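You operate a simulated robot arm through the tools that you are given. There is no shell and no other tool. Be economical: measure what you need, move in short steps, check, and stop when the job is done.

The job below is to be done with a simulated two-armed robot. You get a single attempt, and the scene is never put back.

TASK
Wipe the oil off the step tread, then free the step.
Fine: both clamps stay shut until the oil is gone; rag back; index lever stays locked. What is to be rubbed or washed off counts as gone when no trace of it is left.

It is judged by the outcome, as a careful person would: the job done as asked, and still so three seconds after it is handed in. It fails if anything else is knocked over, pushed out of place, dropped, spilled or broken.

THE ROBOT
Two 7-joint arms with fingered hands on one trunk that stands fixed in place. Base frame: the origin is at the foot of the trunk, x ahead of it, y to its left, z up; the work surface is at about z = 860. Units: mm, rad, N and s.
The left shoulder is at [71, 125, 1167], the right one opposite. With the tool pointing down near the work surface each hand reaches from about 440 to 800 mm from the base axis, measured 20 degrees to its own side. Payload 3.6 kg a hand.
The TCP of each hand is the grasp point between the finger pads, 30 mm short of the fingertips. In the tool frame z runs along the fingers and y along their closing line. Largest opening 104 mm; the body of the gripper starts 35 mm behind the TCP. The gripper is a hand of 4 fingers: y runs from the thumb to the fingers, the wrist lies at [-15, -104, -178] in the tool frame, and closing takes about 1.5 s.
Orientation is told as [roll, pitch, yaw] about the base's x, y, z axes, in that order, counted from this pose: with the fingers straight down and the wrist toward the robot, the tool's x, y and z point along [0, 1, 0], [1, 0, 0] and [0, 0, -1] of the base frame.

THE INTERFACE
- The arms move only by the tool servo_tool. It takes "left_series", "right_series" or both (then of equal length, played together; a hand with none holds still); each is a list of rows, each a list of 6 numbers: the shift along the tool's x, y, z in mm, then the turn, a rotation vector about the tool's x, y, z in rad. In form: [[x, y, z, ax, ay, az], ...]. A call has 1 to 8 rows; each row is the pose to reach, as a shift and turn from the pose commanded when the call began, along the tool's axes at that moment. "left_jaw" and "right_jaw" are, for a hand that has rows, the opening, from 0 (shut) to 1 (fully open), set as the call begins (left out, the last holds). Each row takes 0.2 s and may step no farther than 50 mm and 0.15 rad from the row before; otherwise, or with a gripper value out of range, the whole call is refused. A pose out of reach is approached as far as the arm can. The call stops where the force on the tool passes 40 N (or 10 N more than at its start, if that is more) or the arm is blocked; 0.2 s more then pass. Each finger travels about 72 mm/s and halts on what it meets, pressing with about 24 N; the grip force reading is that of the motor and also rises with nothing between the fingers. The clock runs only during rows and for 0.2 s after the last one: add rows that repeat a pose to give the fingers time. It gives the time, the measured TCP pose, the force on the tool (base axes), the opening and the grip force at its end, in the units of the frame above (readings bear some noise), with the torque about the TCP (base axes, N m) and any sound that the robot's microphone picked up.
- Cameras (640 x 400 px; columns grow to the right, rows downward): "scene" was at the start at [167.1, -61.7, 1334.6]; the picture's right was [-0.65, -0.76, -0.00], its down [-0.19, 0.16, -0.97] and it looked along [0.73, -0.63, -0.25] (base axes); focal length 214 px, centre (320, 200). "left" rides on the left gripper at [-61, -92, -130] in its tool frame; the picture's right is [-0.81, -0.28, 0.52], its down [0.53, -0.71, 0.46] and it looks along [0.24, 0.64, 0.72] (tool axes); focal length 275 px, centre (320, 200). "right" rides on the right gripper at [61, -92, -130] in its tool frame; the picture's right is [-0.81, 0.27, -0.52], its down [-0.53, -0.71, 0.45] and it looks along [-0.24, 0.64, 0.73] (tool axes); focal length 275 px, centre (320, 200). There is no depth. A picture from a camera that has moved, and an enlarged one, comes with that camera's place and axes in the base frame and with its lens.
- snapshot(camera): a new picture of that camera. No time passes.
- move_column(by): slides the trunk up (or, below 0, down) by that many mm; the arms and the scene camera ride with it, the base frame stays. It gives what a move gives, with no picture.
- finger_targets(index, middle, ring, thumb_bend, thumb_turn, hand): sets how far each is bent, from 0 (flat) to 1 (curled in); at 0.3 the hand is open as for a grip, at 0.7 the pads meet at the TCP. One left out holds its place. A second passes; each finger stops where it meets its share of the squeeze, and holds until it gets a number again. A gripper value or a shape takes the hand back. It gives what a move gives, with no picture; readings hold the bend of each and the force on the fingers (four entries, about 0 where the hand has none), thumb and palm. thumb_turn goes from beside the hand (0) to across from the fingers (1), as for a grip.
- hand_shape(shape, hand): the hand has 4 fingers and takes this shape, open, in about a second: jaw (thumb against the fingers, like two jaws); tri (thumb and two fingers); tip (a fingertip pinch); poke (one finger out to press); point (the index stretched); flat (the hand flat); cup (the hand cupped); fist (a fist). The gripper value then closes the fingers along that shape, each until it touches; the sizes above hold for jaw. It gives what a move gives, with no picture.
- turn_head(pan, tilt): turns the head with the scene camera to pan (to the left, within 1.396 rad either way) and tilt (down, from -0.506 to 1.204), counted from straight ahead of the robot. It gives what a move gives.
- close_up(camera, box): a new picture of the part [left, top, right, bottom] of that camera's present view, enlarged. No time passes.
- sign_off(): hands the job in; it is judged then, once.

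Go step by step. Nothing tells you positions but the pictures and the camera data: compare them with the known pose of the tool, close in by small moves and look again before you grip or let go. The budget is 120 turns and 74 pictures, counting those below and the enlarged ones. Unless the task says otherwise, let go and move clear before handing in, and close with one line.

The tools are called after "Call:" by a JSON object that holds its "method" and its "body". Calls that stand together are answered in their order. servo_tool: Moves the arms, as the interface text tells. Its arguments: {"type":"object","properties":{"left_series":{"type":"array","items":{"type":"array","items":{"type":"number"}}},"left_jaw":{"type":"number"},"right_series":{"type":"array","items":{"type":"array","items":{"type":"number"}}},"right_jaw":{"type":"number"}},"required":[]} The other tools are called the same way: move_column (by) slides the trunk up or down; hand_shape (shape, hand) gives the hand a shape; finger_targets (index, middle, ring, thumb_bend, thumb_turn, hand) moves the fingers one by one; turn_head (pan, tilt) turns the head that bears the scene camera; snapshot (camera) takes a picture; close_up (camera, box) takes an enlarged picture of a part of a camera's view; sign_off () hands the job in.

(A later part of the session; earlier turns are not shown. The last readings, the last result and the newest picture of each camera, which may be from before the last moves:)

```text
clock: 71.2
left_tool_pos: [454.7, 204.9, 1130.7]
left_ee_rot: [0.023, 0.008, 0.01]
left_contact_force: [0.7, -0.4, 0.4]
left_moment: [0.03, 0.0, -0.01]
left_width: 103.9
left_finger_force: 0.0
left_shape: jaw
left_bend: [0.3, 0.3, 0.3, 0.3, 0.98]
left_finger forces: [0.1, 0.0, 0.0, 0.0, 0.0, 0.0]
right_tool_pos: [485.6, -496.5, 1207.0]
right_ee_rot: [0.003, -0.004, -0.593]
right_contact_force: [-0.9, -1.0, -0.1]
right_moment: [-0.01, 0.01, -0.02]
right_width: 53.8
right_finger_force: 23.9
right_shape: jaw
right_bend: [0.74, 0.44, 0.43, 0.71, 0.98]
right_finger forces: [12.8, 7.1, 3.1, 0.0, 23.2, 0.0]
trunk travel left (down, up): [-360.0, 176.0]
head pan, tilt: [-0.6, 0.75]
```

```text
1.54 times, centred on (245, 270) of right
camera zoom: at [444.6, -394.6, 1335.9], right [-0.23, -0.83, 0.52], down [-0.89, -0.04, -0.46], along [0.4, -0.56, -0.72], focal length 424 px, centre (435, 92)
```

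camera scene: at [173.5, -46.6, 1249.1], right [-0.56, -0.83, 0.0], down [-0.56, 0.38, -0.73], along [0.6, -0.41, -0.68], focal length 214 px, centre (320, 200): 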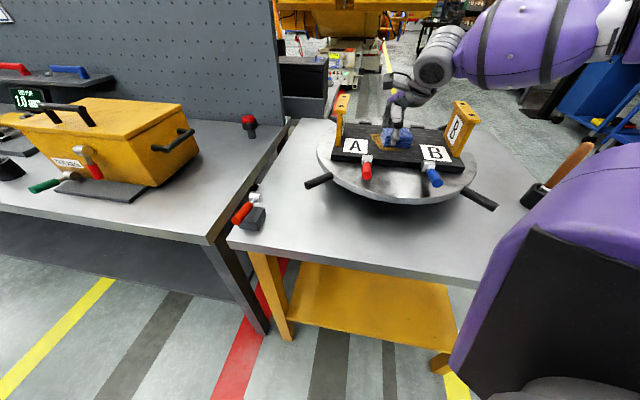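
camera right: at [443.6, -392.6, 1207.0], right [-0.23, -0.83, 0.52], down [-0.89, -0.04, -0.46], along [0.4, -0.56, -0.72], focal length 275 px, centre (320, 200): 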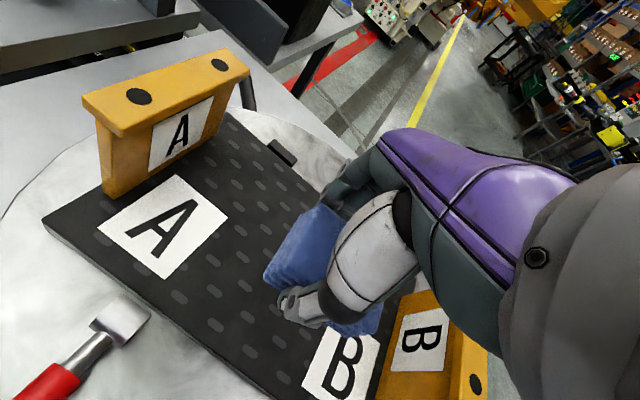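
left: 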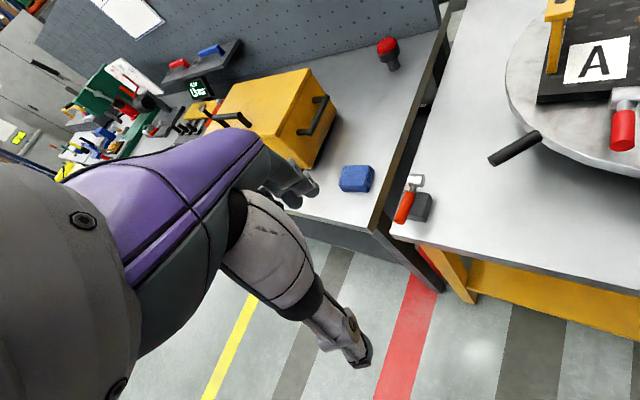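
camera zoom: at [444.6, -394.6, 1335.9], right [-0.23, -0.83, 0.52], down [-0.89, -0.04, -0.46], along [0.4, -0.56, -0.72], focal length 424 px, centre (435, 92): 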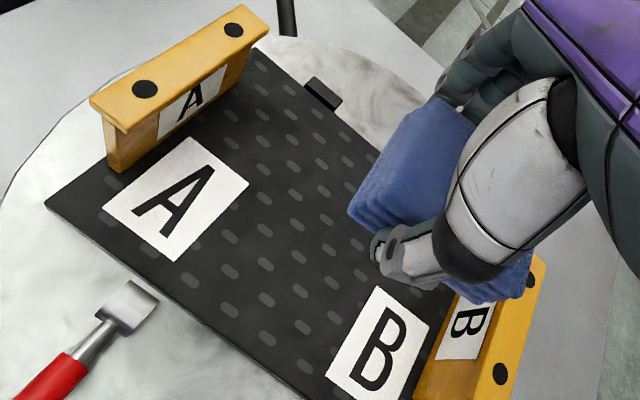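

Call:
{"method": "close_up", "body": {"camera": "scene", "box": [345, 115, 450, 170]}}

```text
6.10 times, centred on (398, 142) of scene
camera zoom: at [175.3, -47.9, 1248.6], right [-0.56, -0.83, 0.0], down [-0.56, 0.39, -0.73], along [0.6, -0.41, -0.68], focal length 1307 px, centre (-152, 550)
```

zoom: 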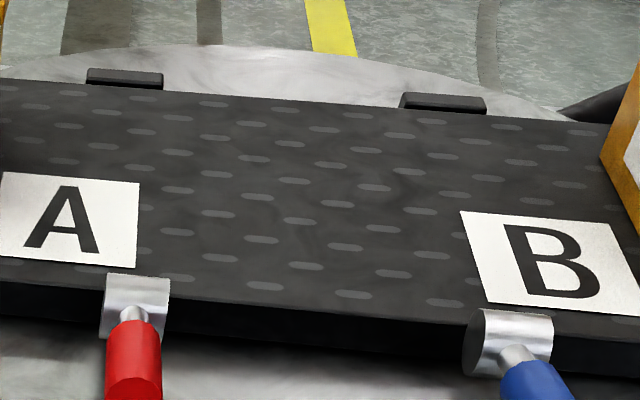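

The tread is clean. Now returning the rag to its place on the left bench: first back over the free area.

Call:
{"method": "servo_tool", "body": {"right_series": [[40, -8, 0, 0, 0, 0], [82, -16, 0, 0, 0, 0], [124, -24, 0, 0, 0, 0], [166, -32, 0, 0, 0, 0], [208, -40, 0, 0, 0, 0], [250, -48, 0, 0, 0, 0], [280, -40, 40, 0, 0, 0], [298, -38, 80, 0, 0, 0]]}}

Call:
{"method": "servo_tool", "body": {"right_series": [[0, 0, 30, 0, 0.14, 0], [0, 0, 60, 0, 0.28, 0], [0, 0, 90, 0, 0.42, 0], [0, 0, 110, 0, 0.56, 0], [0, 0, 110, 0, 0.7, 0], [0, 0, 110, 0, 0.84, 0], [0, 0, 110, 0, 0.84, 0]]}}

```text
refused: row 7 steps farther than a row can; nothing moved
```

```text
clock: 72.8
left_tool_pos: [454.7, 204.0, 1130.5]
left_ee_rot: [0.023, 0.008, 0.011]
left_contact_force: [-0.2, -1.1, -0.3]
left_moment: [0.01, 0.06, 0.01]
left_width: 104.1
left_finger_force: 0.0
left_shape: jaw
left_bend: [0.3, 0.3, 0.3, 0.3, 0.98]
left_finger forces: [0.0, 0.0, 0.0, 0.0, 0.1, 0.1]
right_tool_pos: [488.6, -496.4, 1097.2]
right_ee_rot: [0.845, -0.004, -0.593]
right_contact_force: [-0.2, -0.4, -0.6]
right_moment: [0.02, 0.02, 0.01]
right_width: 53.3
right_finger_force: 24.0
right_shape: jaw
right_bend: [0.74, 0.44, 0.43, 0.71, 0.99]
right_finger forces: [13.0, 7.0, 3.2, 0.0, 23.1, 0.0]
trunk travel left (down, up): [-360.0, 176.0]
head pan, tilt: [-0.6, 0.75]
```

One call was refused, so the tilt happened above the tread; no contact was felt. Lifting now and moving across to the free area.

Call:
{"method": "servo_tool", "body": {"right_series": [[35, 0, -31, 0, 0, 0], [70, 0, -62, 0, 0, 0], [98, -12, -30, 0, 0, 0], [126, -24, 2, 0, 0, 0], [154, -37, 34, 0, 0, 0], [183, -50, 66, 0, 0, 0], [212, -62, 98, 0, 0, 0], [240, -74, 130, 0, 0, 0]]}}

Call:
{"method": "snapshot", "body": {"camera": "scene"}}

```text
clock: 74.6
left_tool_pos: [455.2, 205.2, 1131.1]
left_ee_rot: [0.02, 0.011, 0.011]
left_contact_force: [-0.4, 0.4, 1.2]
left_moment: [-0.02, -0.03, 0.01]
left_width: 103.7
left_finger_force: 0.0
left_shape: jaw
left_bend: [0.3, 0.3, 0.3, 0.3, 0.98]
left_finger forces: [0.0, 0.0, 0.0, 0.0, 0.0, 0.0]
right_tool_pos: [572.9, -236.7, 1188.6]
right_ee_rot: [0.842, -0.003, -0.592]
right_contact_force: [0.1, 0.4, -0.2]
right_moment: [0.0, 0.0, -0.03]
right_width: 53.3
right_finger_force: 23.8
right_shape: jaw
right_bend: [0.74, 0.44, 0.43, 0.71, 0.99]
right_finger forces: [12.8, 7.1, 3.1, 0.1, 22.9, 0.1]
trunk travel left (down, up): [-360.0, 176.0]
head pan, tilt: [-0.6, 0.75]
```

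```text
23 pictures are left
camera scene: at [175.4, -46.5, 1248.7], right [-0.56, -0.83, 0.0], down [-0.56, 0.38, -0.73], along [0.6, -0.41, -0.68], focal length 214 px, centre (320, 200)
```

scene: 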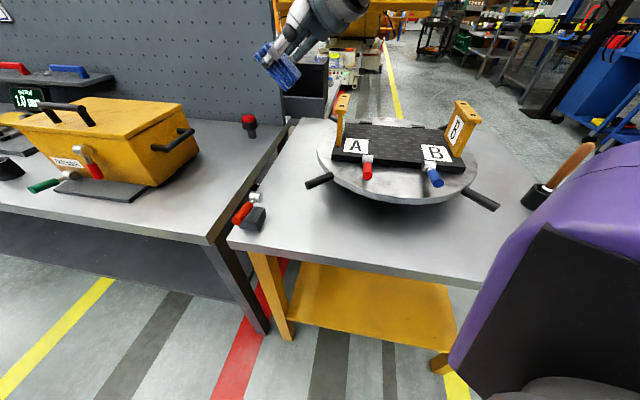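

Call:
{"method": "servo_tool", "body": {"right_series": [[0, -2, 44, 0.032, 0, -0.028], [0, -5, 88, 0.064, 0, -0.056], [0, -8, 132, 0.096, 0, -0.085], [0, -11, 176, 0.128, 0, -0.114], [0, -14, 220, 0.16, 0, -0.142], [0, -18, 264, 0.192, 0, -0.17], [0, -21, 304, 0.222, 0, -0.198], [0, -21, 304, 0.222, 0, -0.198]]}}

Call:
{"method": "snapshot", "body": {"camera": "right"}}

Call:
{"method": "close_up", "body": {"camera": "scene", "box": [140, 90, 300, 220]}}

```text
clock: 76.4
left_tool_pos: [454.5, 204.5, 1130.2]
left_ee_rot: [0.023, 0.006, 0.011]
left_contact_force: [0.9, 0.4, 0.2]
left_moment: [-0.01, -0.02, 0.0]
left_width: 104.0
left_finger_force: 0.0
left_shape: jaw
left_bend: [0.3, 0.3, 0.3, 0.3, 0.98]
left_finger forces: [0.1, 0.0, 0.0, 0.0, 0.0, 0.1]
right_tool_pos: [682.5, -40.3, 990.7]
right_ee_rot: [0.842, -0.005, -0.295]
right_contact_force: [-0.6, -0.1, -0.7]
right_moment: [-0.01, -0.03, -0.01]
right_width: 53.2
right_finger_force: 23.0
right_shape: jaw
right_bend: [0.74, 0.45, 0.43, 0.71, 0.99]
right_finger forces: [12.7, 6.8, 3.3, 0.0, 22.5, 0.0]
trunk travel left (down, up): [-360.0, 176.0]
head pan, tilt: [-0.6, 0.75]
```

```text
22 pictures are left
camera right: at [578.7, -67.5, 1122.0], right [0.0, -0.97, -0.26], down [-0.68, 0.19, -0.7], along [0.73, 0.17, -0.66], focal length 275 px, centre (320, 200)
```

right: 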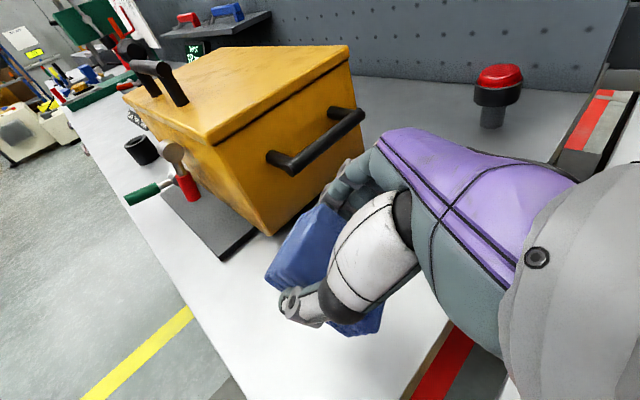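

```text
3.08 times, centred on (220, 155) of scene
camera zoom: at [174.4, -47.3, 1248.8], right [-0.56, -0.83, 0.0], down [-0.56, 0.39, -0.73], along [0.6, -0.41, -0.68], focal length 660 px, centre (628, 338)
```

zoom: 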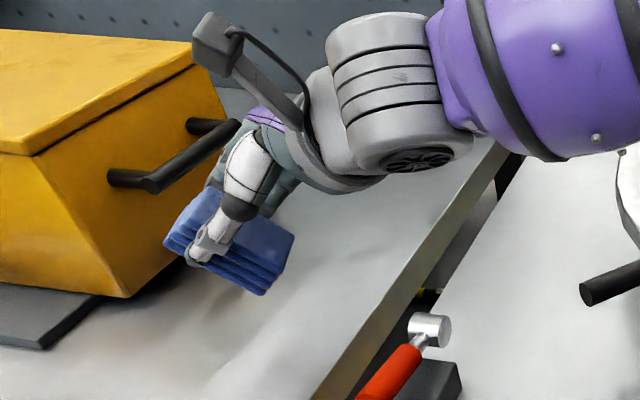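

Trying to also match the rag's original angle, then lowering.

Call:
{"method": "servo_tool", "body": {"right_series": [[-12, 0, 10, -0.06, 0, 0.055], [-24, 0, 20, -0.12, 0, 0.11], [-34, 1, 31, -0.187, 0, 0.167], [-44, 1, 40, -0.187, 0, 0.167], [-52, 1, 47, -0.187, 0, 0.167], [-52, 1, 47, -0.187, 0, 0.167]]}}

```text
clock: 77.8
left_tool_pos: [454.0, 204.9, 1130.6]
left_ee_rot: [0.024, 0.007, 0.01]
left_contact_force: [0.8, -0.1, -0.4]
left_moment: [0.01, 0.03, -0.02]
left_width: 104.3
left_finger_force: 0.0
left_shape: jaw
left_bend: [0.3, 0.3, 0.3, 0.3, 0.98]
left_finger forces: [0.1, 0.0, 0.0, 0.1, 0.1, 0.0]
right_tool_pos: [682.4, -41.5, 921.4]
right_ee_rot: [0.848, -0.007, -0.545]
right_contact_force: [3.3, 4.8, 12.2]
right_moment: [0.01, -0.38, 0.15]
right_width: 52.8
right_finger_force: 24.4
right_shape: jaw
right_bend: [0.74, 0.44, 0.43, 0.71, 0.98]
right_finger forces: [11.7, 7.2, 3.7, 0.0, 23.7, 0.1]
trunk travel left (down, up): [-360.0, 176.0]
head pan, tilt: [-0.6, 0.75]
```

Edge touching. Pressing further to let it pivot flat.

Call:
{"method": "servo_tool", "body": {"right_series": [[-3, 0, 3, 0, 0, 0], [-6, 0, 5, 0, 0, 0], [-9, 0, 8, 0, 0, 0], [-12, 0, 11, 0, 0, 0], [-15, 0, 13, 0, 0, 0], [-18, 0, 16, 0, 0, 0]]}}

Call:
{"method": "close_up", "body": {"camera": "right", "box": [220, 180, 420, 400]}}

Call:
{"method": "close_up", "body": {"camera": "scene", "box": [160, 140, 260, 220]}}

```text
clock: 79.2
left_tool_pos: [453.5, 205.0, 1131.0]
left_ee_rot: [0.023, 0.006, 0.011]
left_contact_force: [-0.8, 0.5, 0.2]
left_moment: [0.0, -0.02, 0.02]
left_width: 103.9
left_finger_force: 0.0
left_shape: jaw
left_bend: [0.3, 0.3, 0.3, 0.3, 0.98]
left_finger forces: [0.0, 0.0, 0.0, 0.0, 0.1, 0.1]
right_tool_pos: [676.3, -47.0, 899.0]
right_ee_rot: [0.847, -0.008, -0.546]
right_contact_force: [0.4, 1.2, 18.2]
right_moment: [-0.43, -0.48, 0.03]
right_width: 52.2
right_finger_force: 23.9
right_shape: jaw
right_bend: [0.74, 0.44, 0.41, 0.7, 0.99]
right_finger forces: [10.7, 8.4, 16.4, 0.0, 22.5, 0.0]
right hand out of reach, approached as far as the arm can: row 1, 2, 3, 4, 5, 6
trunk travel left (down, up): [-360.0, 176.0]
head pan, tilt: [-0.6, 0.75]
```

```text
1.82 times, centred on (320, 290) of right
camera zoom: at [568.8, -47.8, 1029.6], right [-0.24, -0.93, -0.26], down [-0.61, 0.36, -0.71], along [0.75, -0.01, -0.66], focal length 500 px, centre (320, 36)
```

zoom: 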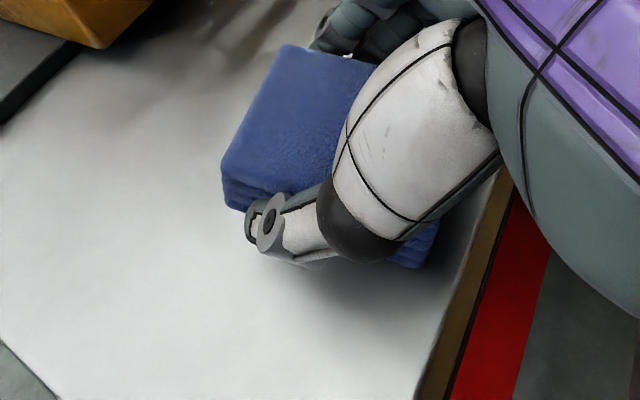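

```text
5.00 times, centred on (210, 180) of scene
camera zoom: at [173.4, -47.0, 1249.1], right [-0.56, -0.83, 0.0], down [-0.56, 0.38, -0.73], along [0.6, -0.41, -0.68], focal length 1072 px, centre (870, 300)
```

zoom: 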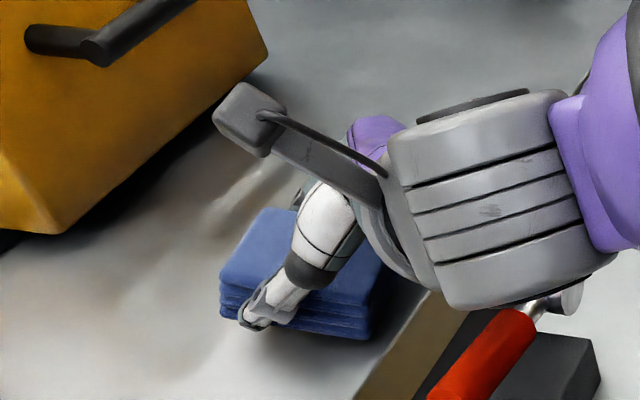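

Flat on the bench but ~15 mm toward the edge from its original spot. I'll try sliding it back before letting go.

Call:
{"method": "servo_tool", "body": {"right_series": [[4, -1, 1, 0, 0, 0], [8, -3, 4, 0, 0, 0], [12, -5, 8, 0, 0, 0], [14, -6, 11, 0, 0, 0], [14, -6, 11, 0, 0, 0]]}}

```text
clock: 80.4
left_tool_pos: [454.2, 205.0, 1130.0]
left_ee_rot: [0.022, 0.007, 0.01]
left_contact_force: [0.2, 0.0, 0.9]
left_moment: [0.0, 0.01, -0.03]
left_width: 103.9
left_finger_force: 0.1
left_shape: jaw
left_bend: [0.3, 0.3, 0.3, 0.3, 0.98]
left_finger forces: [0.0, 0.1, 0.0, 0.0, 0.0, 0.1]
right_tool_pos: [671.6, -41.8, 900.8]
right_ee_rot: [0.841, -0.002, -0.546]
right_contact_force: [1.0, -2.2, 4.1]
right_moment: [-0.19, -0.1, 0.03]
right_width: 52.2
right_finger_force: 24.1
right_shape: jaw
right_bend: [0.74, 0.44, 0.4, 0.7, 1.0]
right_finger forces: [12.1, 8.6, 4.5, 0.0, 21.8, 0.1]
right hand out of reach, approached as far as the arm can: row 2, 3, 4, 5
trunk travel left (down, up): [-360.0, 176.0]
head pan, tilt: [-0.6, 0.75]
```

Call:
{"method": "servo_tool", "body": {"right_series": [[3, 1, 2, 0.04, 0, -0.035], [6, 2, 5, 0.08, 0, -0.07], [11, 3, 9, 0.112, 0, -0.1], [11, 3, 9, 0.112, 0, -0.1]]}}

Call:
{"method": "close_up", "body": {"camera": "scene", "box": [160, 140, 260, 220]}}

```text
clock: 81.4
left_tool_pos: [455.7, 203.3, 1130.7]
left_ee_rot: [0.023, 0.01, 0.012]
left_contact_force: [1.1, -0.3, -0.3]
left_moment: [-0.02, -0.01, 0.01]
left_width: 103.9
left_finger_force: 0.1
left_shape: jaw
left_bend: [0.3, 0.3, 0.3, 0.3, 0.98]
left_finger forces: [0.0, 0.1, 0.0, 0.0, 0.0, 0.0]
right_tool_pos: [681.1, -32.8, 904.6]
right_ee_rot: [0.841, -0.003, -0.394]
right_contact_force: [0.6, -0.4, 0.5]
right_moment: [0.01, 0.01, -0.02]
right_width: 52.0
right_finger_force: 24.1
right_shape: jaw
right_bend: [0.74, 0.44, 0.42, 0.7, 1.0]
right_finger forces: [12.0, 7.3, 2.9, 0.0, 22.3, 0.1]
trunk travel left (down, up): [-360.0, 176.0]
head pan, tilt: [-0.6, 0.75]
```

```text
5.00 times, centred on (210, 180) of scene
camera zoom: at [174.9, -47.5, 1248.7], right [-0.56, -0.83, 0.0], down [-0.56, 0.39, -0.73], along [0.6, -0.41, -0.68], focal length 1072 px, centre (870, 300)
```

zoom: 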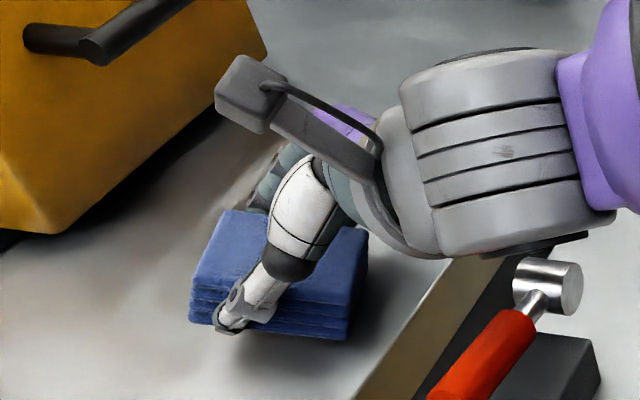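

Rag is back at its spot (few mm above). Lower slightly, open, and retreat upward.

Call:
{"method": "servo_tool", "body": {"right_series": [[-3, 0, 3, 0, 0, 0], [-4, 0, 4, 0, 0, 0]]}}

Call:
{"method": "servo_tool", "body": {"right_series": [[0, 0, 0, 0, 0, 0], [0, 0, 0, 0, 0, 0], [0, 0, 0, 0, 0, 0], [0, 0, 0, 0, 0, 0], [0, 0, 0, 0, 0, 0], [0, 0, 0, 0, 0, 0]], "right_jaw": 1}}

Call:
{"method": "servo_tool", "body": {"right_series": [[15, 0, -14, 0, 0, 0], [37, 0, -34, 0, 0, 0], [62, 0, -57, 0, 0, 0], [90, 0, -82, 0, 0, 0], [90, 0, -82, 0, 0, 0]]}}

Call:
{"method": "snapshot", "body": {"camera": "right"}}

```text
clock: 82.0
left_tool_pos: [454.7, 203.8, 1129.6]
left_ee_rot: [0.021, 0.006, 0.011]
left_contact_force: [0.2, 0.7, -0.2]
left_moment: [0.01, 0.02, -0.03]
left_width: 103.9
left_finger_force: 0.0
left_shape: jaw
left_bend: [0.3, 0.3, 0.3, 0.3, 0.98]
left_finger forces: [0.1, 0.0, 0.1, 0.0, 0.0, 0.1]
right_tool_pos: [680.4, -33.6, 900.8]
right_ee_rot: [0.844, -0.004, -0.395]
right_contact_force: [0.3, 2.2, 3.9]
right_moment: [-0.11, -0.08, 0.02]
right_width: 52.0
right_finger_force: 24.1
right_shape: jaw
right_bend: [0.74, 0.44, 0.42, 0.7, 0.99]
right_finger forces: [11.5, 7.4, 4.9, 0.0, 22.7, 0.0]
right hand out of reach, approached as far as the arm can: row 1, 2
trunk travel left (down, up): [-360.0, 176.0]
head pan, tilt: [-0.6, 0.75]
```

```text
clock: 83.4
left_tool_pos: [454.3, 204.4, 1130.1]
left_ee_rot: [0.022, 0.006, 0.009]
left_contact_force: [-0.3, -0.1, 0.6]
left_moment: [0.0, 0.02, -0.01]
left_width: 104.0
left_finger_force: 0.1
left_shape: jaw
left_bend: [0.3, 0.3, 0.3, 0.3, 0.98]
left_finger forces: [0.1, 0.0, 0.1, 0.0, 0.0, 0.1]
right_tool_pos: [680.6, -34.9, 898.8]
right_ee_rot: [0.843, -0.004, -0.395]
right_contact_force: [0.4, 0.5, 1.4]
right_moment: [-0.01, -0.03, -0.02]
right_width: 103.6
right_finger_force: 0.0
right_shape: jaw
right_bend: [0.3, 0.3, 0.3, 0.3, 0.98]
right_finger forces: [0.0, 0.0, 1.1, 0.0, 0.0, 0.0]
trunk travel left (down, up): [-360.0, 176.0]
head pan, tilt: [-0.6, 0.75]
```

```text
clock: 84.6
left_tool_pos: [454.9, 205.6, 1130.5]
left_ee_rot: [0.023, 0.008, 0.012]
left_contact_force: [0.4, -0.2, 0.0]
left_moment: [-0.01, -0.02, -0.01]
left_width: 103.7
left_finger_force: 0.0
left_shape: jaw
left_bend: [0.3, 0.3, 0.3, 0.3, 0.98]
left_finger forces: [0.0, 0.0, 0.0, 0.1, 0.0, 0.0]
right_tool_pos: [683.8, -37.5, 1024.1]
right_ee_rot: [0.839, -0.002, -0.397]
right_contact_force: [-1.1, 0.6, -0.5]
right_moment: [0.03, 0.03, 0.01]
right_width: 103.7
right_finger_force: 0.0
right_shape: jaw
right_bend: [0.3, 0.3, 0.3, 0.3, 0.98]
right_finger forces: [0.1, 0.1, 0.0, 0.0, 0.1, 0.0]
trunk travel left (down, up): [-360.0, 176.0]
head pan, tilt: [-0.6, 0.75]
```

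```text
17 pictures are left
camera right: at [576.9, -53.8, 1156.2], right [-0.1, -0.96, -0.26], down [-0.66, 0.26, -0.7], along [0.74, 0.1, -0.66], focal length 275 px, centre (320, 200)
```

right: 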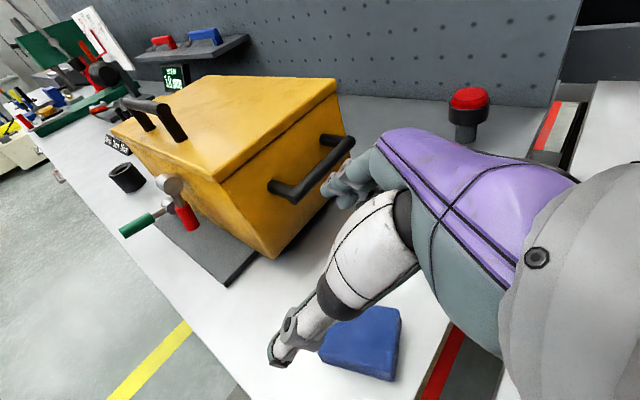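

Rag is back in place. Now raising and uprighting the hand, then heading for clamp A's handle (hub ≈ (476,-389,973), handle out front at z≈968).

Call:
{"method": "servo_tool", "body": {"right_series": [[20, 0, -20, 0, 0, 0], [40, 0, -40, 0, -0.14, 0], [60, 0, -55, 0, -0.28, 0], [80, 0, -70, 0, -0.42, 0], [97, 0, -87, 0, -0.56, 0], [97, 0, -87, 0, -0.7, 0], [97, 0, -87, 0, -0.84, 0], [97, 0, -87, 0, -0.84, 0]]}}

```text
clock: 86.4
left_tool_pos: [454.6, 204.2, 1130.7]
left_ee_rot: [0.023, 0.006, 0.011]
left_contact_force: [0.0, 0.4, 0.8]
left_moment: [-0.01, 0.01, -0.03]
left_width: 104.1
left_finger_force: 0.1
left_shape: jaw
left_bend: [0.3, 0.3, 0.3, 0.3, 0.98]
left_finger forces: [0.0, 0.0, 0.1, 0.0, 0.0, 0.0]
right_tool_pos: [617.7, -184.3, 1111.6]
right_ee_rot: [0.006, -0.009, -0.402]
right_contact_force: [0.0, -0.6, 0.0]
right_moment: [0.01, -0.02, 0.0]
right_width: 103.8
right_finger_force: 0.0
right_shape: jaw
right_bend: [0.3, 0.3, 0.3, 0.3, 0.98]
right_finger forces: [0.1, 0.1, 0.0, 0.1, 0.1, 0.1]
right hand out of reach, approached as far as the arm can: row 2, 3, 4, 5, 6, 7, 8
trunk travel left (down, up): [-360.0, 176.0]
head pan, tilt: [-0.6, 0.75]
```

Call:
{"method": "servo_tool", "body": {"right_series": [[-28, -13, -40, 0, 0, -0.145], [-56, -26, -60, 0, 0, -0.29], [-85, -39, -60, 0, 0, -0.435], [-113, -52, -60, 0, 0, -0.58], [-141, -65, -60, 0, 0, -0.725], [-170, -78, -60, 0, 0, -0.87], [-198, -90, -60, 0, 0, -1.015], [-226, -103, -60, 0, 0, -1.16]]}}

Call:
{"method": "snapshot", "body": {"camera": "right"}}

```text
refused: row 1 steps farther than a row can; nothing moved
```

```text
16 pictures are left
camera right: at [557.1, -92.6, 1241.5], right [-0.07, -0.85, 0.52], down [-0.86, -0.21, -0.46], along [0.51, -0.48, -0.72], focal length 275 px, centre (320, 200)
```

right: 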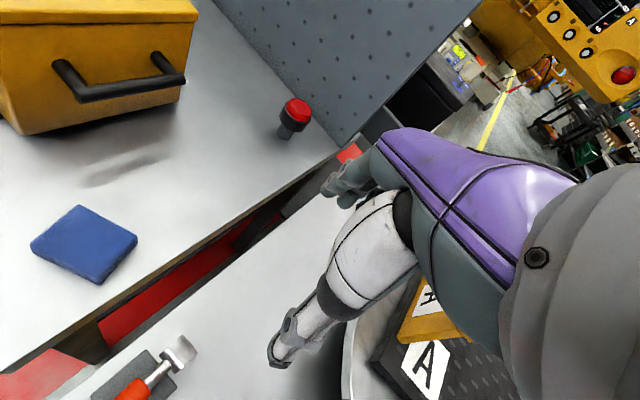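

Call:
{"method": "servo_tool", "body": {"right_series": [[-20, -10, -35, 0, 0, -0.14], [-50, -24, -55, 0, 0, -0.285], [-80, -38, -60, 0, 0, -0.43], [-110, -52, -60, 0, 0, -0.575], [-140, -65, -60, 0, 0, -0.72], [-170, -78, -60, 0, 0, -0.865], [-198, -90, -60, 0, 0, -1.01], [-226, -103, -60, 0, 0, -1.155]]}}

```text
clock: 88.4
left_tool_pos: [455.4, 204.2, 1130.7]
left_ee_rot: [0.022, 0.008, 0.011]
left_contact_force: [-0.5, 0.1, 0.4]
left_moment: [0.0, 0.04, 0.02]
left_width: 103.5
left_finger_force: 0.1
left_shape: jaw
left_bend: [0.3, 0.3, 0.3, 0.3, 0.98]
left_finger forces: [0.1, 0.1, 0.1, 0.1, 0.0, 0.0]
right_tool_pos: [407.2, -252.1, 1138.7]
right_ee_rot: [0.036, 0.1, 0.757]
right_contact_force: [0.0, 0.4, -0.2]
right_moment: [-0.02, 0.02, 0.03]
right_width: 104.3
right_finger_force: 0.1
right_shape: jaw
right_bend: [0.3, 0.3, 0.3, 0.3, 0.98]
right_finger forces: [0.0, 0.1, 0.1, 0.1, 0.0, 0.0]
right hand out of reach, approached as far as the arm can: row 6, 7, 8
trunk travel left (down, up): [-360.0, 176.0]
head pan, tilt: [-0.6, 0.75]
stopped in row 8 (right hand): the arm was blocked; the commanded pose is now the measured one
```

Positive yaw blocks the arm here. Plan B: approach each handle from the front with the hand pitched forward (thumb under the handle, fingers over) and lift it. First unwind the yaw.

Call:
{"method": "servo_tool", "body": {"right_series": [[0, 0, -5, 0, 0, 0.145], [0, 0, -10, -0.03, -0.01, 0.285], [0, 0, -10, -0.06, -0.03, 0.42], [0, 0, -10, -0.09, -0.036, 0.55], [0, 0, -10, -0.09, -0.036, 0.69], [0, 0, -10, -0.09, -0.036, 0.83], [0, 0, -10, -0.09, -0.036, 0.97], [0, 0, -10, -0.09, -0.036, 1.11]]}}

Call:
{"method": "servo_tool", "body": {"right_series": [[0, 0, 0, 0, 0, 0.14], [0, 0, 0, 0, 0, 0.28], [0, 0, 0, 0, 0, 0.38], [0, 0, 0, 0, 0, 0.38]]}}

```text
clock: 90.2
left_tool_pos: [455.0, 207.8, 1130.3]
left_ee_rot: [0.022, 0.006, 0.009]
left_contact_force: [-1.1, 0.2, -1.4]
left_moment: [0.03, -0.04, 0.04]
left_width: 104.0
left_finger_force: 0.0
left_shape: jaw
left_bend: [0.3, 0.3, 0.3, 0.3, 0.98]
left_finger forces: [0.0, 0.0, 0.1, 0.1, 0.0, 0.1]
right_tool_pos: [406.2, -253.6, 1149.4]
right_ee_rot: [-0.058, -0.014, -0.357]
right_contact_force: [-0.8, 0.9, 0.1]
right_moment: [-0.02, 0.01, -0.01]
right_width: 104.1
right_finger_force: 0.0
right_shape: jaw
right_bend: [0.3, 0.3, 0.3, 0.3, 0.98]
right_finger forces: [0.1, 0.0, 0.1, 0.0, 0.0, 0.0]
trunk travel left (down, up): [-360.0, 176.0]
head pan, tilt: [-0.6, 0.75]
```

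```text
clock: 91.2
left_tool_pos: [454.2, 204.5, 1130.3]
left_ee_rot: [0.024, 0.008, 0.011]
left_contact_force: [0.9, -0.4, 0.4]
left_moment: [-0.02, 0.05, 0.0]
left_width: 103.8
left_finger_force: 0.2
left_shape: jaw
left_bend: [0.3, 0.3, 0.3, 0.3, 0.98]
left_finger forces: [0.0, 0.0, 0.0, 0.1, 0.1, 0.1]
right_tool_pos: [407.8, -255.8, 1150.5]
right_ee_rot: [-0.047, -0.033, -0.732]
right_contact_force: [-0.6, -0.6, -0.2]
right_moment: [-0.02, 0.01, 0.01]
right_width: 103.9
right_finger_force: 0.1
right_shape: jaw
right_bend: [0.3, 0.3, 0.3, 0.3, 0.98]
right_finger forces: [0.0, 0.1, 0.0, 0.0, 0.0, 0.1]
trunk travel left (down, up): [-360.0, 176.0]
head pan, tilt: [-0.6, 0.75]
```

Call:
{"method": "servo_tool", "body": {"right_series": [[-8, 8, 5, -0.13, 0.01, 0], [-16, 17, 10, -0.26, 0.02, 0], [-24, 26, 15, -0.39, 0.03, 0], [-32, 35, 20, -0.52, 0.04, 0], [-40, 44, 25, -0.65, 0.05, 0], [-48, 52, 30, -0.78, 0.05, 0], [-54, 58, 35, -0.87, 0.05, 0], [-54, 58, 40, -0.87, 0.05, 0]]}}

Call:
{"method": "snapshot", "body": {"camera": "scene"}}

```text
clock: 93.0
left_tool_pos: [454.3, 205.5, 1129.7]
left_ee_rot: [0.022, 0.007, 0.01]
left_contact_force: [0.5, -0.3, -0.6]
left_moment: [0.01, -0.01, 0.0]
left_width: 104.0
left_finger_force: 0.1
left_shape: jaw
left_bend: [0.3, 0.3, 0.3, 0.3, 0.98]
left_finger forces: [0.0, 0.1, 0.0, 0.0, 0.0, 0.0]
right_tool_pos: [480.3, -343.8, 1126.4]
right_ee_rot: [-0.009, -0.905, -0.705]
right_contact_force: [0.0, -0.1, 0.1]
right_moment: [-0.01, 0.01, 0.01]
right_width: 103.9
right_finger_force: 0.0
right_shape: jaw
right_bend: [0.3, 0.3, 0.3, 0.3, 0.98]
right_finger forces: [0.0, 0.1, 0.0, 0.0, 0.1, 0.0]
right hand out of reach, approached as far as the arm can: row 3, 4, 5, 6, 7, 8
trunk travel left (down, up): [-360.0, 176.0]
head pan, tilt: [-0.6, 0.75]
```

```text
15 pictures are left
camera scene: at [174.7, -47.3, 1248.8], right [-0.56, -0.83, 0.0], down [-0.56, 0.39, -0.73], along [0.6, -0.41, -0.68], focal length 214 px, centre (320, 200)
```

scene: 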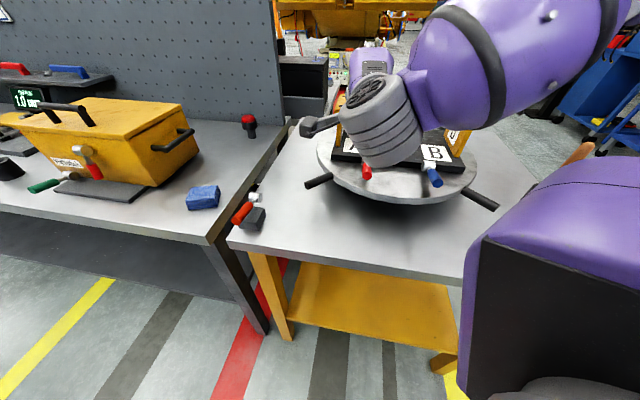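

Need room behind the hand: raising the trunk moves the shoulders back. Then lowering in front of clamp A's handle.

Call:
{"method": "move_column", "body": {"by": 150}}

Call:
{"method": "servo_tool", "body": {"right_series": [[-5, -34, 16, 0, 0, 0], [-10, -68, 32, 0, 0, 0], [-15, -102, 48, 0, 0, 0], [-20, -136, 64, 0, 0, 0], [-25, -170, 79, 0, 0, 0], [-30, -204, 95, 0, 0, 0], [-35, -230, 108, 0, 0, 0], [-35, -230, 108, 0, 0, 0]]}}

Call:
{"method": "snapshot", "body": {"camera": "scene"}}

```text
clock: 94.7
left_tool_pos: [454.9, 205.0, 1278.9]
left_ee_rot: [0.023, 0.011, 0.01]
left_contact_force: [1.0, -0.1, 0.1]
left_moment: [0.01, 0.02, 0.01]
left_width: 103.7
left_finger_force: 0.0
left_shape: jaw
left_bend: [0.3, 0.3, 0.3, 0.3, 0.98]
left_finger forces: [0.1, 0.1, 0.0, 0.2, 0.0, 0.1]
right_tool_pos: [482.5, -342.2, 1275.3]
right_ee_rot: [-0.011, -0.9, -0.704]
right_contact_force: [0.4, -0.1, -0.3]
right_moment: [0.0, 0.02, 0.05]
right_width: 104.1
right_finger_force: 0.0
right_shape: jaw
right_bend: [0.3, 0.3, 0.3, 0.3, 0.98]
right_finger forces: [0.0, 0.0, 0.0, 0.0, 0.0, 0.1]
trunk travel left (down, up): [-510.0, 26.0]
head pan, tilt: [-0.6, 0.75]
```

```text
clock: 96.5
left_tool_pos: [451.2, 208.0, 1281.0]
left_ee_rot: [0.022, 0.002, 0.011]
left_contact_force: [0.0, -0.3, -0.5]
left_moment: [0.0, -0.02, 0.01]
left_width: 103.9
left_finger_force: 0.2
left_shape: jaw
left_bend: [0.3, 0.3, 0.3, 0.3, 0.98]
left_finger forces: [0.0, 0.1, 0.0, 0.0, 0.0, 0.0]
right_tool_pos: [430.1, -338.7, 1057.2]
right_ee_rot: [0.0, -0.891, -0.745]
right_contact_force: [-9.3, 13.6, 31.9]
right_moment: [1.23, 1.14, -0.15]
right_width: 101.1
right_finger_force: 0.0
right_shape: jaw
right_bend: [0.3, 0.3, 0.3, 0.32, 0.98]
right_finger forces: [0.0, 0.0, 0.0, 0.1, 35.5, 0.0]
right hand out of reach, approached as far as the arm can: row 6, 7, 8
trunk travel left (down, up): [-510.0, 26.0]
head pan, tilt: [-0.6, 0.75]
```

```text
14 pictures are left
camera scene: at [98.0, -44.4, 1416.2], right [-0.56, -0.83, 0.0], down [-0.56, 0.38, -0.73], along [0.6, -0.41, -0.68], focal length 214 px, centre (320, 200)
```

scene: 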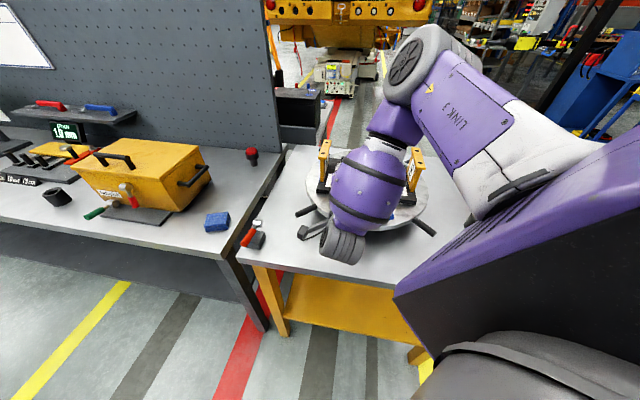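

The thumb came down on the handle from above. Lifting off and checking the clamp.

Call:
{"method": "servo_tool", "body": {"right_series": [[0, 25, -20, 0, 0, 0], [0, 50, -40, 0, 0, 0], [0, 80, -64, 0, 0, 0], [0, 105, -84, 0, 0, 0]]}}

Call:
{"method": "close_up", "body": {"camera": "right", "box": [0, 100, 480, 400]}}

```text
clock: 97.5
left_tool_pos: [453.8, 205.0, 1281.1]
left_ee_rot: [0.021, 0.006, 0.011]
left_contact_force: [0.1, 0.5, -0.1]
left_moment: [-0.04, -0.05, 0.01]
left_width: 103.8
left_finger_force: 0.0
left_shape: jaw
left_bend: [0.3, 0.3, 0.3, 0.3, 0.98]
left_finger forces: [0.1, 0.0, 0.1, 0.1, 0.0, 0.1]
right_tool_pos: [428.2, -337.0, 1182.3]
right_ee_rot: [-0.008, -0.904, -0.706]
right_contact_force: [-0.3, -0.4, 0.4]
right_moment: [0.03, -0.01, -0.02]
right_width: 103.7
right_finger_force: 0.0
right_shape: jaw
right_bend: [0.3, 0.3, 0.3, 0.3, 0.97]
right_finger forces: [0.1, 0.0, 0.0, 0.0, 0.1, 0.1]
trunk travel left (down, up): [-510.0, 26.0]
head pan, tilt: [-0.6, 0.75]
```

```text
1.33 times, centred on (240, 250) of right
camera zoom: at [348.5, -186.3, 1191.4], right [-0.71, -0.46, 0.54], down [-0.41, -0.35, -0.84], along [0.57, -0.82, 0.06], focal length 367 px, centre (427, 133)
```

zoom: 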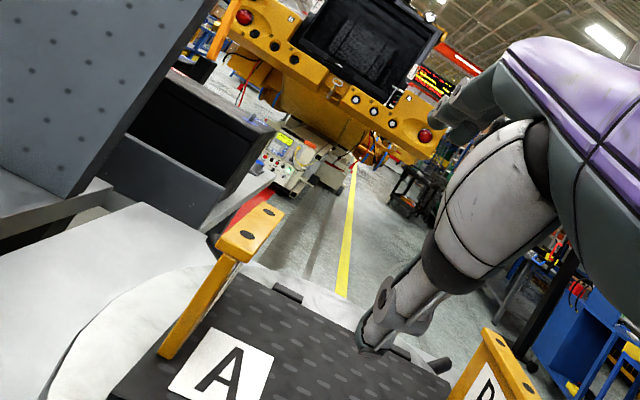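

The view is horizontal from here. With the trunk high, a vertical pinch with yaw ≈0.85 may now be reachable; I'll unpitch and then test the yaw.

Call:
{"method": "servo_tool", "body": {"right_series": [[0, 0, 0, 0.14, 0, 0], [0, 0, 0, 0.28, 0, 0], [0, 0, 0, 0.42, 0, 0], [0, 0, 0, 0.56, 0, 0], [0, 0, 0, 0.7, 0, 0], [0, 0, 0, 0.84, 0, 0], [0, 0, 0, 0.9, 0, 0], [0, 0, 0, 0.9, 0, 0]]}}

Call:
{"method": "servo_tool", "body": {"right_series": [[0, 0, 0, 0, 0, -0.14], [0, 0, 0, 0, 0, -0.28], [0, 0, 0, 0, 0, -0.42], [0, 0, 0, 0, 0, -0.56], [0, 0, 0, 0, 0, -0.7], [0, 0, 0, 0, 0, -0.84], [0, 0, 0, 0, 0, -0.98], [0, 0, 0, 0, 0, -1.12]]}}

Call:
{"method": "servo_tool", "body": {"right_series": [[0, 0, 20, 0, 0, -0.14], [0, 0, 40, 0, 0, -0.28], [0, 0, 60, 0, 0, -0.42], [0, 0, 60, 0, 0, -0.42]]}}

```text
clock: 99.3
left_tool_pos: [454.2, 205.1, 1281.4]
left_ee_rot: [0.022, 0.006, 0.01]
left_contact_force: [-0.3, -0.2, -0.3]
left_moment: [-0.01, 0.02, 0.0]
left_width: 103.9
left_finger_force: 0.1
left_shape: jaw
left_bend: [0.3, 0.3, 0.3, 0.3, 0.98]
left_finger forces: [0.0, 0.0, 0.0, 0.1, 0.1, 0.0]
right_tool_pos: [431.3, -337.0, 1186.1]
right_ee_rot: [-0.005, -0.003, -0.712]
right_contact_force: [1.5, -0.2, 0.1]
right_moment: [0.02, 0.06, 0.01]
right_width: 104.0
right_finger_force: 0.1
right_shape: jaw
right_bend: [0.3, 0.3, 0.3, 0.3, 0.97]
right_finger forces: [0.1, 0.0, 0.0, 0.0, 0.0, 0.0]
trunk travel left (down, up): [-510.0, 26.0]
head pan, tilt: [-0.6, 0.75]
```

```text
clock: 101.1
left_tool_pos: [455.8, 204.3, 1280.3]
left_ee_rot: [0.022, 0.01, 0.012]
left_contact_force: [-0.1, -0.2, -0.6]
left_moment: [0.03, -0.02, 0.0]
left_width: 104.0
left_finger_force: 0.0
left_shape: jaw
left_bend: [0.3, 0.3, 0.3, 0.3, 0.98]
left_finger forces: [0.0, 0.1, 0.0, 0.1, 0.1, 0.0]
right_tool_pos: [436.5, -315.9, 1181.8]
right_ee_rot: [-0.002, 0.01, 0.402]
right_contact_force: [-0.2, 0.2, 0.0]
right_moment: [-0.01, 0.0, 0.01]
right_width: 104.0
right_finger_force: 0.0
right_shape: jaw
right_bend: [0.3, 0.3, 0.3, 0.3, 0.97]
right_finger forces: [0.1, 0.0, 0.0, 0.0, 0.1, 0.1]
right hand out of reach, approached as far as the arm can: row 8
trunk travel left (down, up): [-510.0, 26.0]
head pan, tilt: [-0.6, 0.75]
```

```text
clock: 102.1
left_tool_pos: [454.6, 204.0, 1281.4]
left_ee_rot: [0.022, 0.008, 0.009]
left_contact_force: [0.5, 0.3, 0.4]
left_moment: [-0.01, -0.04, -0.02]
left_width: 103.6
left_finger_force: 0.2
left_shape: jaw
left_bend: [0.3, 0.3, 0.3, 0.3, 0.98]
left_finger forces: [0.0, 0.1, 0.0, 0.0, 0.0, 0.0]
right_tool_pos: [393.5, -187.6, 1109.1]
right_ee_rot: [-0.008, 0.007, 0.822]
right_contact_force: [-0.8, -0.3, -0.2]
right_moment: [0.0, 0.02, -0.02]
right_width: 104.0
right_finger_force: 0.0
right_shape: jaw
right_bend: [0.3, 0.3, 0.3, 0.3, 0.97]
right_finger forces: [0.0, 0.0, 0.0, 0.0, 0.0, 0.1]
right hand out of reach, approached as far as the arm can: row 1, 2, 3, 4
trunk travel left (down, up): [-510.0, 26.0]
head pan, tilt: [-0.6, 0.75]
```

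Yaw beyond ~0.4 isn't available there. I'll go with the front approach: pitched hand, thumb slipped under the handle end, then lift. First back to yaw −0.7.

Call:
{"method": "move_column", "body": {"by": 25}}

Call:
{"method": "servo_tool", "body": {"right_series": [[-12, -11, -9, 0, 0, 0.145], [-24, -22, -18, 0, 0, 0.29], [-36, -33, -27, 0, 0, 0.435], [-48, -44, -36, 0, 0, 0.58], [-60, -55, -45, 0, 0, 0.725], [-72, -66, -54, 0, 0, 0.87], [-84, -77, -62, 0, 0, 1.01], [-96, -88, -62, 0, 0, 1.15]]}}

Call:
{"method": "servo_tool", "body": {"right_series": [[0, 0, 0, 0, 0, 0.13], [0, 0, 0, 0, 0, 0.26], [0, 0, 0, 0, 0, 0.37], [0, 0, 0, 0, 0, 0.37]]}}

Call:
{"method": "servo_tool", "body": {"right_series": [[0, 0, 0, -0.14, 0, 0], [0, 0, 0, -0.28, 0, 0], [0, 0, 0, -0.42, 0, 0], [0, 0, 0, -0.56, 0, 0], [0, 0, 0, -0.7, 0, 0], [0, 0, 0, -0.84, 0, 0], [0, 0, 0, -0.9, 0, 0], [0, 0, 0, -0.9, 0, 0]]}}

```text
clock: 102.8
left_tool_pos: [454.7, 205.3, 1304.2]
left_ee_rot: [0.021, 0.007, 0.01]
left_contact_force: [-0.6, -0.1, -0.4]
left_moment: [0.02, 0.03, -0.03]
left_width: 104.2
left_finger_force: 0.1
left_shape: jaw
left_bend: [0.3, 0.3, 0.3, 0.3, 0.98]
left_finger forces: [0.0, 0.0, 0.0, 0.0, 0.0, 0.0]
right_tool_pos: [391.0, -188.4, 1171.1]
right_ee_rot: [-0.086, -0.064, 0.823]
right_contact_force: [0.4, -0.2, -0.6]
right_moment: [-0.02, 0.02, -0.01]
right_width: 104.1
right_finger_force: 0.1
right_shape: jaw
right_bend: [0.3, 0.3, 0.3, 0.3, 0.97]
right_finger forces: [0.0, 0.0, 0.1, 0.1, 0.1, 0.0]
trunk travel left (down, up): [-535.0, 1.0]
head pan, tilt: [-0.6, 0.75]
```

```text
clock: 104.6
left_tool_pos: [454.7, 206.0, 1305.8]
left_ee_rot: [0.023, 0.008, 0.011]
left_contact_force: [-0.4, 0.1, 0.4]
left_moment: [0.0, 0.0, -0.02]
left_width: 103.8
left_finger_force: 0.0
left_shape: jaw
left_bend: [0.3, 0.3, 0.3, 0.3, 0.98]
left_finger forces: [0.1, 0.0, 0.0, 0.0, 0.1, 0.0]
right_tool_pos: [395.4, -317.4, 1236.1]
right_ee_rot: [0.028, -0.106, -0.333]
right_contact_force: [0.1, -0.6, 0.5]
right_moment: [0.0, 0.0, -0.01]
right_width: 103.9
right_finger_force: 0.2
right_shape: jaw
right_bend: [0.3, 0.3, 0.3, 0.3, 0.97]
right_finger forces: [0.0, 0.0, 0.0, 0.1, 0.0, 0.0]
trunk travel left (down, up): [-535.0, 1.0]
head pan, tilt: [-0.6, 0.75]
```

```text
clock: 105.6
left_tool_pos: [456.1, 204.4, 1303.8]
left_ee_rot: [0.022, 0.006, 0.011]
left_contact_force: [0.4, 0.1, 0.2]
left_moment: [-0.04, 0.02, -0.02]
left_width: 103.9
left_finger_force: 0.0
left_shape: jaw
left_bend: [0.3, 0.3, 0.3, 0.3, 0.98]
left_finger forces: [0.0, 0.0, 0.0, 0.0, 0.0, 0.0]
right_tool_pos: [393.0, -318.6, 1235.6]
right_ee_rot: [0.063, -0.088, -0.702]
right_contact_force: [-0.8, -0.2, 0.5]
right_moment: [0.04, 0.0, -0.01]
right_width: 104.0
right_finger_force: 0.1
right_shape: jaw
right_bend: [0.3, 0.3, 0.3, 0.3, 0.97]
right_finger forces: [0.0, 0.1, 0.0, 0.1, 0.1, 0.1]
trunk travel left (down, up): [-535.0, 1.0]
head pan, tilt: [-0.6, 0.75]
```

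```text
clock: 107.4
left_tool_pos: [454.3, 205.5, 1304.6]
left_ee_rot: [0.024, 0.007, 0.011]
left_contact_force: [-0.2, 0.4, 0.1]
left_moment: [0.0, -0.04, -0.04]
left_width: 103.5
left_finger_force: 0.0
left_shape: jaw
left_bend: [0.3, 0.3, 0.3, 0.3, 0.98]
left_finger forces: [0.0, 0.0, 0.1, 0.0, 0.0, 0.0]
right_tool_pos: [403.4, -319.3, 1233.5]
right_ee_rot: [0.114, -0.984, -0.79]
right_contact_force: [-0.3, 0.6, 1.2]
right_moment: [-0.01, -0.01, -0.01]
right_width: 103.5
right_finger_force: 0.1
right_shape: jaw
right_bend: [0.3, 0.3, 0.3, 0.3, 0.97]
right_finger forces: [0.0, 0.1, 0.0, 0.0, 0.1, 0.0]
right hand out of reach, approached as far as the arm can: row 4, 5, 6, 7, 8
trunk travel left (down, up): [-535.0, 1.0]
head pan, tilt: [-0.6, 0.75]
```

Call:
{"method": "servo_tool", "body": {"right_series": [[-2, -26, 15, 0, 0, 0], [-4, -52, 30, 0, 0, 0], [-6, -78, 45, 0, 0, 0], [-8, -104, 60, 0, 0, 0], [-10, -130, 76, 0, 0, 0], [-11, -155, 91, 0, 0, 0], [-11, -155, 91, 0, 0, 0]]}}

Call:
{"method": "close_up", "body": {"camera": "scene", "box": [260, 130, 460, 270]}}

```text
clock: 109.0
left_tool_pos: [453.7, 204.8, 1304.8]
left_ee_rot: [0.023, 0.006, 0.01]
left_contact_force: [-0.9, 1.6, 0.8]
left_moment: [0.01, 0.0, -0.02]
left_width: 103.9
left_finger_force: 0.1
left_shape: jaw
left_bend: [0.3, 0.3, 0.3, 0.3, 0.98]
left_finger forces: [0.0, 0.0, 0.0, 0.0, 0.1, 0.0]
right_tool_pos: [433.2, -344.1, 1089.7]
right_ee_rot: [0.11, -0.937, -0.857]
right_contact_force: [-0.1, -1.1, 0.0]
right_moment: [-0.02, -0.03, -0.01]
right_width: 103.8
right_finger_force: 0.2
right_shape: jaw
right_bend: [0.3, 0.3, 0.3, 0.3, 0.97]
right_finger forces: [0.1, 0.0, 0.1, 0.0, 0.0, 0.0]
right hand out of reach, approached as far as the arm can: row 1, 2, 3, 4, 5, 6, 7
trunk travel left (down, up): [-535.0, 1.0]
head pan, tilt: [-0.6, 0.75]
```

```text
2.86 times, centred on (360, 200) of scene
camera zoom: at [71.4, -47.1, 1439.4], right [-0.56, -0.83, 0.0], down [-0.56, 0.39, -0.73], along [0.6, -0.41, -0.68], focal length 613 px, centre (206, 200)
```

zoom: 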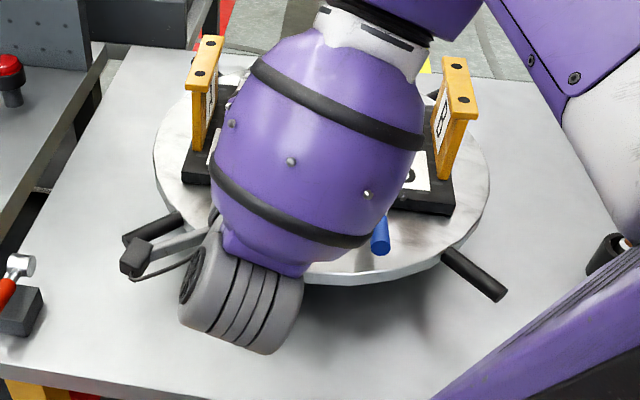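

The front approach is out of reach at that height. New plan: with the hand tilted sideways, use only the lowest (ring) finger extended to slip under the handle from the side and lift it. First lift clear and unpitch.

Call:
{"method": "servo_tool", "body": {"right_series": [[2, 30, -22, 0, 0, 0], [4, 60, -44, 0.1, 0, 0], [7, 90, -66, 0.24, 0, 0], [8, 100, -73, 0.38, 0, 0], [8, 100, -73, 0.52, 0, 0], [8, 100, -73, 0.66, 0, 0], [8, 100, -73, 0.8, 0, 0], [8, 100, -73, 0.92, 0, 0]]}}

Call:
{"method": "finger_targets", "body": {"hand": "right", "index": 1, "middle": 1, "ring": 0.3, "thumb_bend": 0.2, "thumb_turn": 0}}

Call:
{"method": "snapshot", "body": {"camera": "right"}}

```text
clock: 110.8
left_tool_pos: [454.9, 204.9, 1304.8]
left_ee_rot: [0.024, 0.007, 0.011]
left_contact_force: [-0.2, 0.6, -0.1]
left_moment: [0.0, 0.0, -0.01]
left_width: 104.0
left_finger_force: 0.1
left_shape: jaw
left_bend: [0.3, 0.3, 0.3, 0.3, 0.98]
left_finger forces: [0.0, 0.0, 0.0, 0.1, 0.0, 0.0]
right_tool_pos: [436.8, -343.9, 1216.4]
right_ee_rot: [0.064, -0.018, -0.768]
right_contact_force: [0.0, 0.6, -0.1]
right_moment: [-0.02, 0.01, 0.05]
right_width: 103.8
right_finger_force: 0.0
right_shape: jaw
right_bend: [0.3, 0.3, 0.3, 0.3, 0.97]
right_finger forces: [0.0, 0.0, 0.0, 0.0, 0.0, 0.0]
trunk travel left (down, up): [-535.0, 1.0]
head pan, tilt: [-0.6, 0.75]
```

```text
clock: 111.8
left_tool_pos: [454.9, 204.6, 1305.3]
left_ee_rot: [0.023, 0.005, 0.011]
left_contact_force: [-0.1, -0.2, 0.4]
left_moment: [0.03, 0.05, -0.02]
left_width: 103.9
left_finger_force: 0.0
left_shape: jaw
left_bend: [0.3, 0.3, 0.3, 0.3, 0.98]
left_finger forces: [0.0, 0.1, 0.1, 0.1, 0.1, 0.0]
right_tool_pos: [436.4, -344.6, 1217.4]
right_ee_rot: [0.063, -0.021, -0.77]
right_contact_force: [-0.3, -0.6, 0.2]
right_moment: [0.01, 0.02, 0.01]
right_width: 95.4
right_finger_force: 0.0
right_shape: fingers
right_bend: [1.0, 1.0, 0.3, 0.2, 0.0]
right_finger forces: [0.0, 0.0, 0.1, 0.0, 0.0, 0.0]
trunk travel left (down, up): [-535.0, 1.0]
head pan, tilt: [-0.6, 0.75]
```

```text
11 pictures are left
camera right: at [405.5, -240.5, 1348.6], right [-0.39, -0.79, 0.47], down [-0.86, 0.13, -0.5], along [0.34, -0.6, -0.73], focal length 275 px, centre (320, 200)
```

right: 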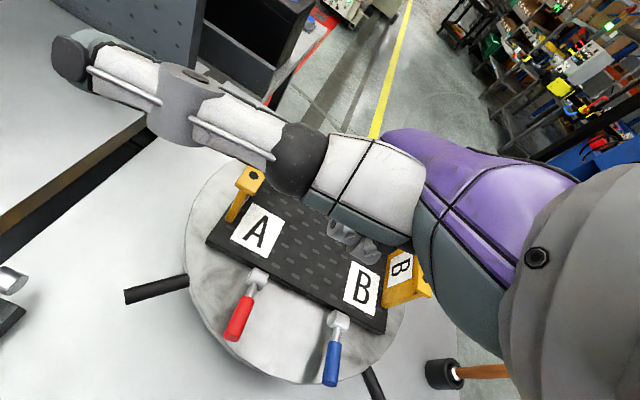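

Handles and hubs are clearly visible. I'll tilt the hand sideways (roll ≈0.95) with the ring finger out, moving to B's side of handle A, still high.

Call:
{"method": "servo_tool", "body": {"right_series": [[-10, -5, 5, 0, 0.13, 0], [-20, -10, 15, 0, 0.26, 0], [-30, -15, 25, 0, 0.39, 0], [-40, -20, 35, 0, 0.52, 0], [-50, -25, 50, 0, 0.65, 0], [-60, -30, 65, 0, 0.78, 0], [-70, -32, 80, 0, 0.88, 0], [-70, -32, 100, 0, 0.88, 0]]}}

Call:
{"method": "snapshot", "body": {"camera": "scene"}}

```text
clock: 113.6
left_tool_pos: [455.3, 204.2, 1305.9]
left_ee_rot: [0.021, 0.006, 0.011]
left_contact_force: [-0.2, 0.2, 0.3]
left_moment: [0.0, 0.01, 0.02]
left_width: 103.9
left_finger_force: 0.0
left_shape: jaw
left_bend: [0.3, 0.3, 0.3, 0.3, 0.98]
left_finger forces: [0.0, 0.0, 0.0, 0.0, 0.0, 0.0]
right_tool_pos: [369.4, -368.0, 1112.4]
right_ee_rot: [0.943, -0.019, -0.77]
right_contact_force: [0.5, -0.6, -0.2]
right_moment: [-0.03, 0.03, -0.02]
right_width: 95.2
right_finger_force: 0.1
right_shape: fingers
right_bend: [1.0, 1.0, 0.3, 0.2, 0.0]
right_finger forces: [0.0, 0.0, 0.1, 0.0, 0.0, 0.0]
trunk travel left (down, up): [-535.0, 1.0]
head pan, tilt: [-0.6, 0.75]
```

```text
10 pictures are left
camera scene: at [72.9, -47.6, 1439.3], right [-0.56, -0.83, 0.0], down [-0.56, 0.39, -0.73], along [0.6, -0.41, -0.68], focal length 214 px, centre (320, 200)
```

scene: 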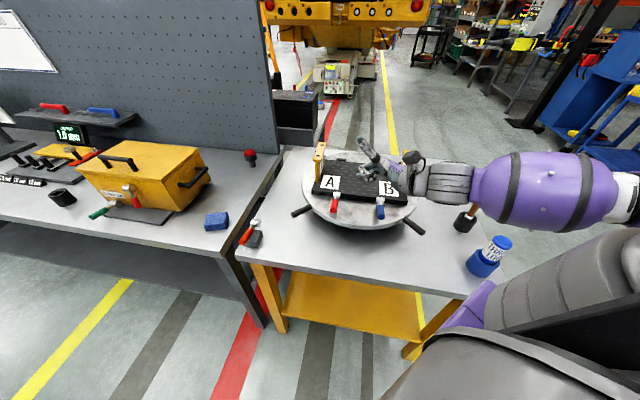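

Reached cleanly. Checking the pointing finger relative to handle A.

Call:
{"method": "close_up", "body": {"camera": "scene", "box": [295, 125, 425, 235]}}

```text
3.64 times, centred on (360, 180) of scene
camera zoom: at [72.9, -47.6, 1439.3], right [-0.56, -0.83, 0.0], down [-0.56, 0.39, -0.73], along [0.6, -0.41, -0.68], focal length 780 px, centre (174, 273)
```

zoom: 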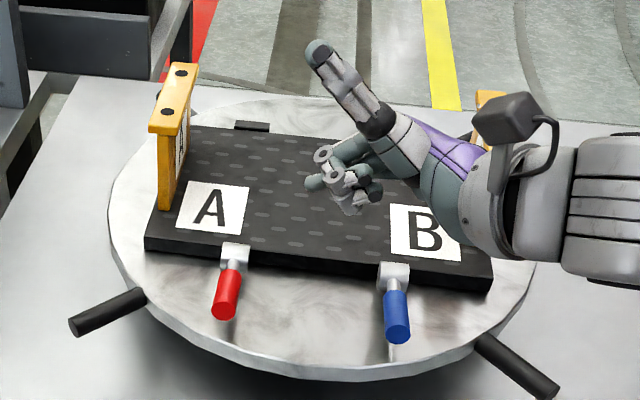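

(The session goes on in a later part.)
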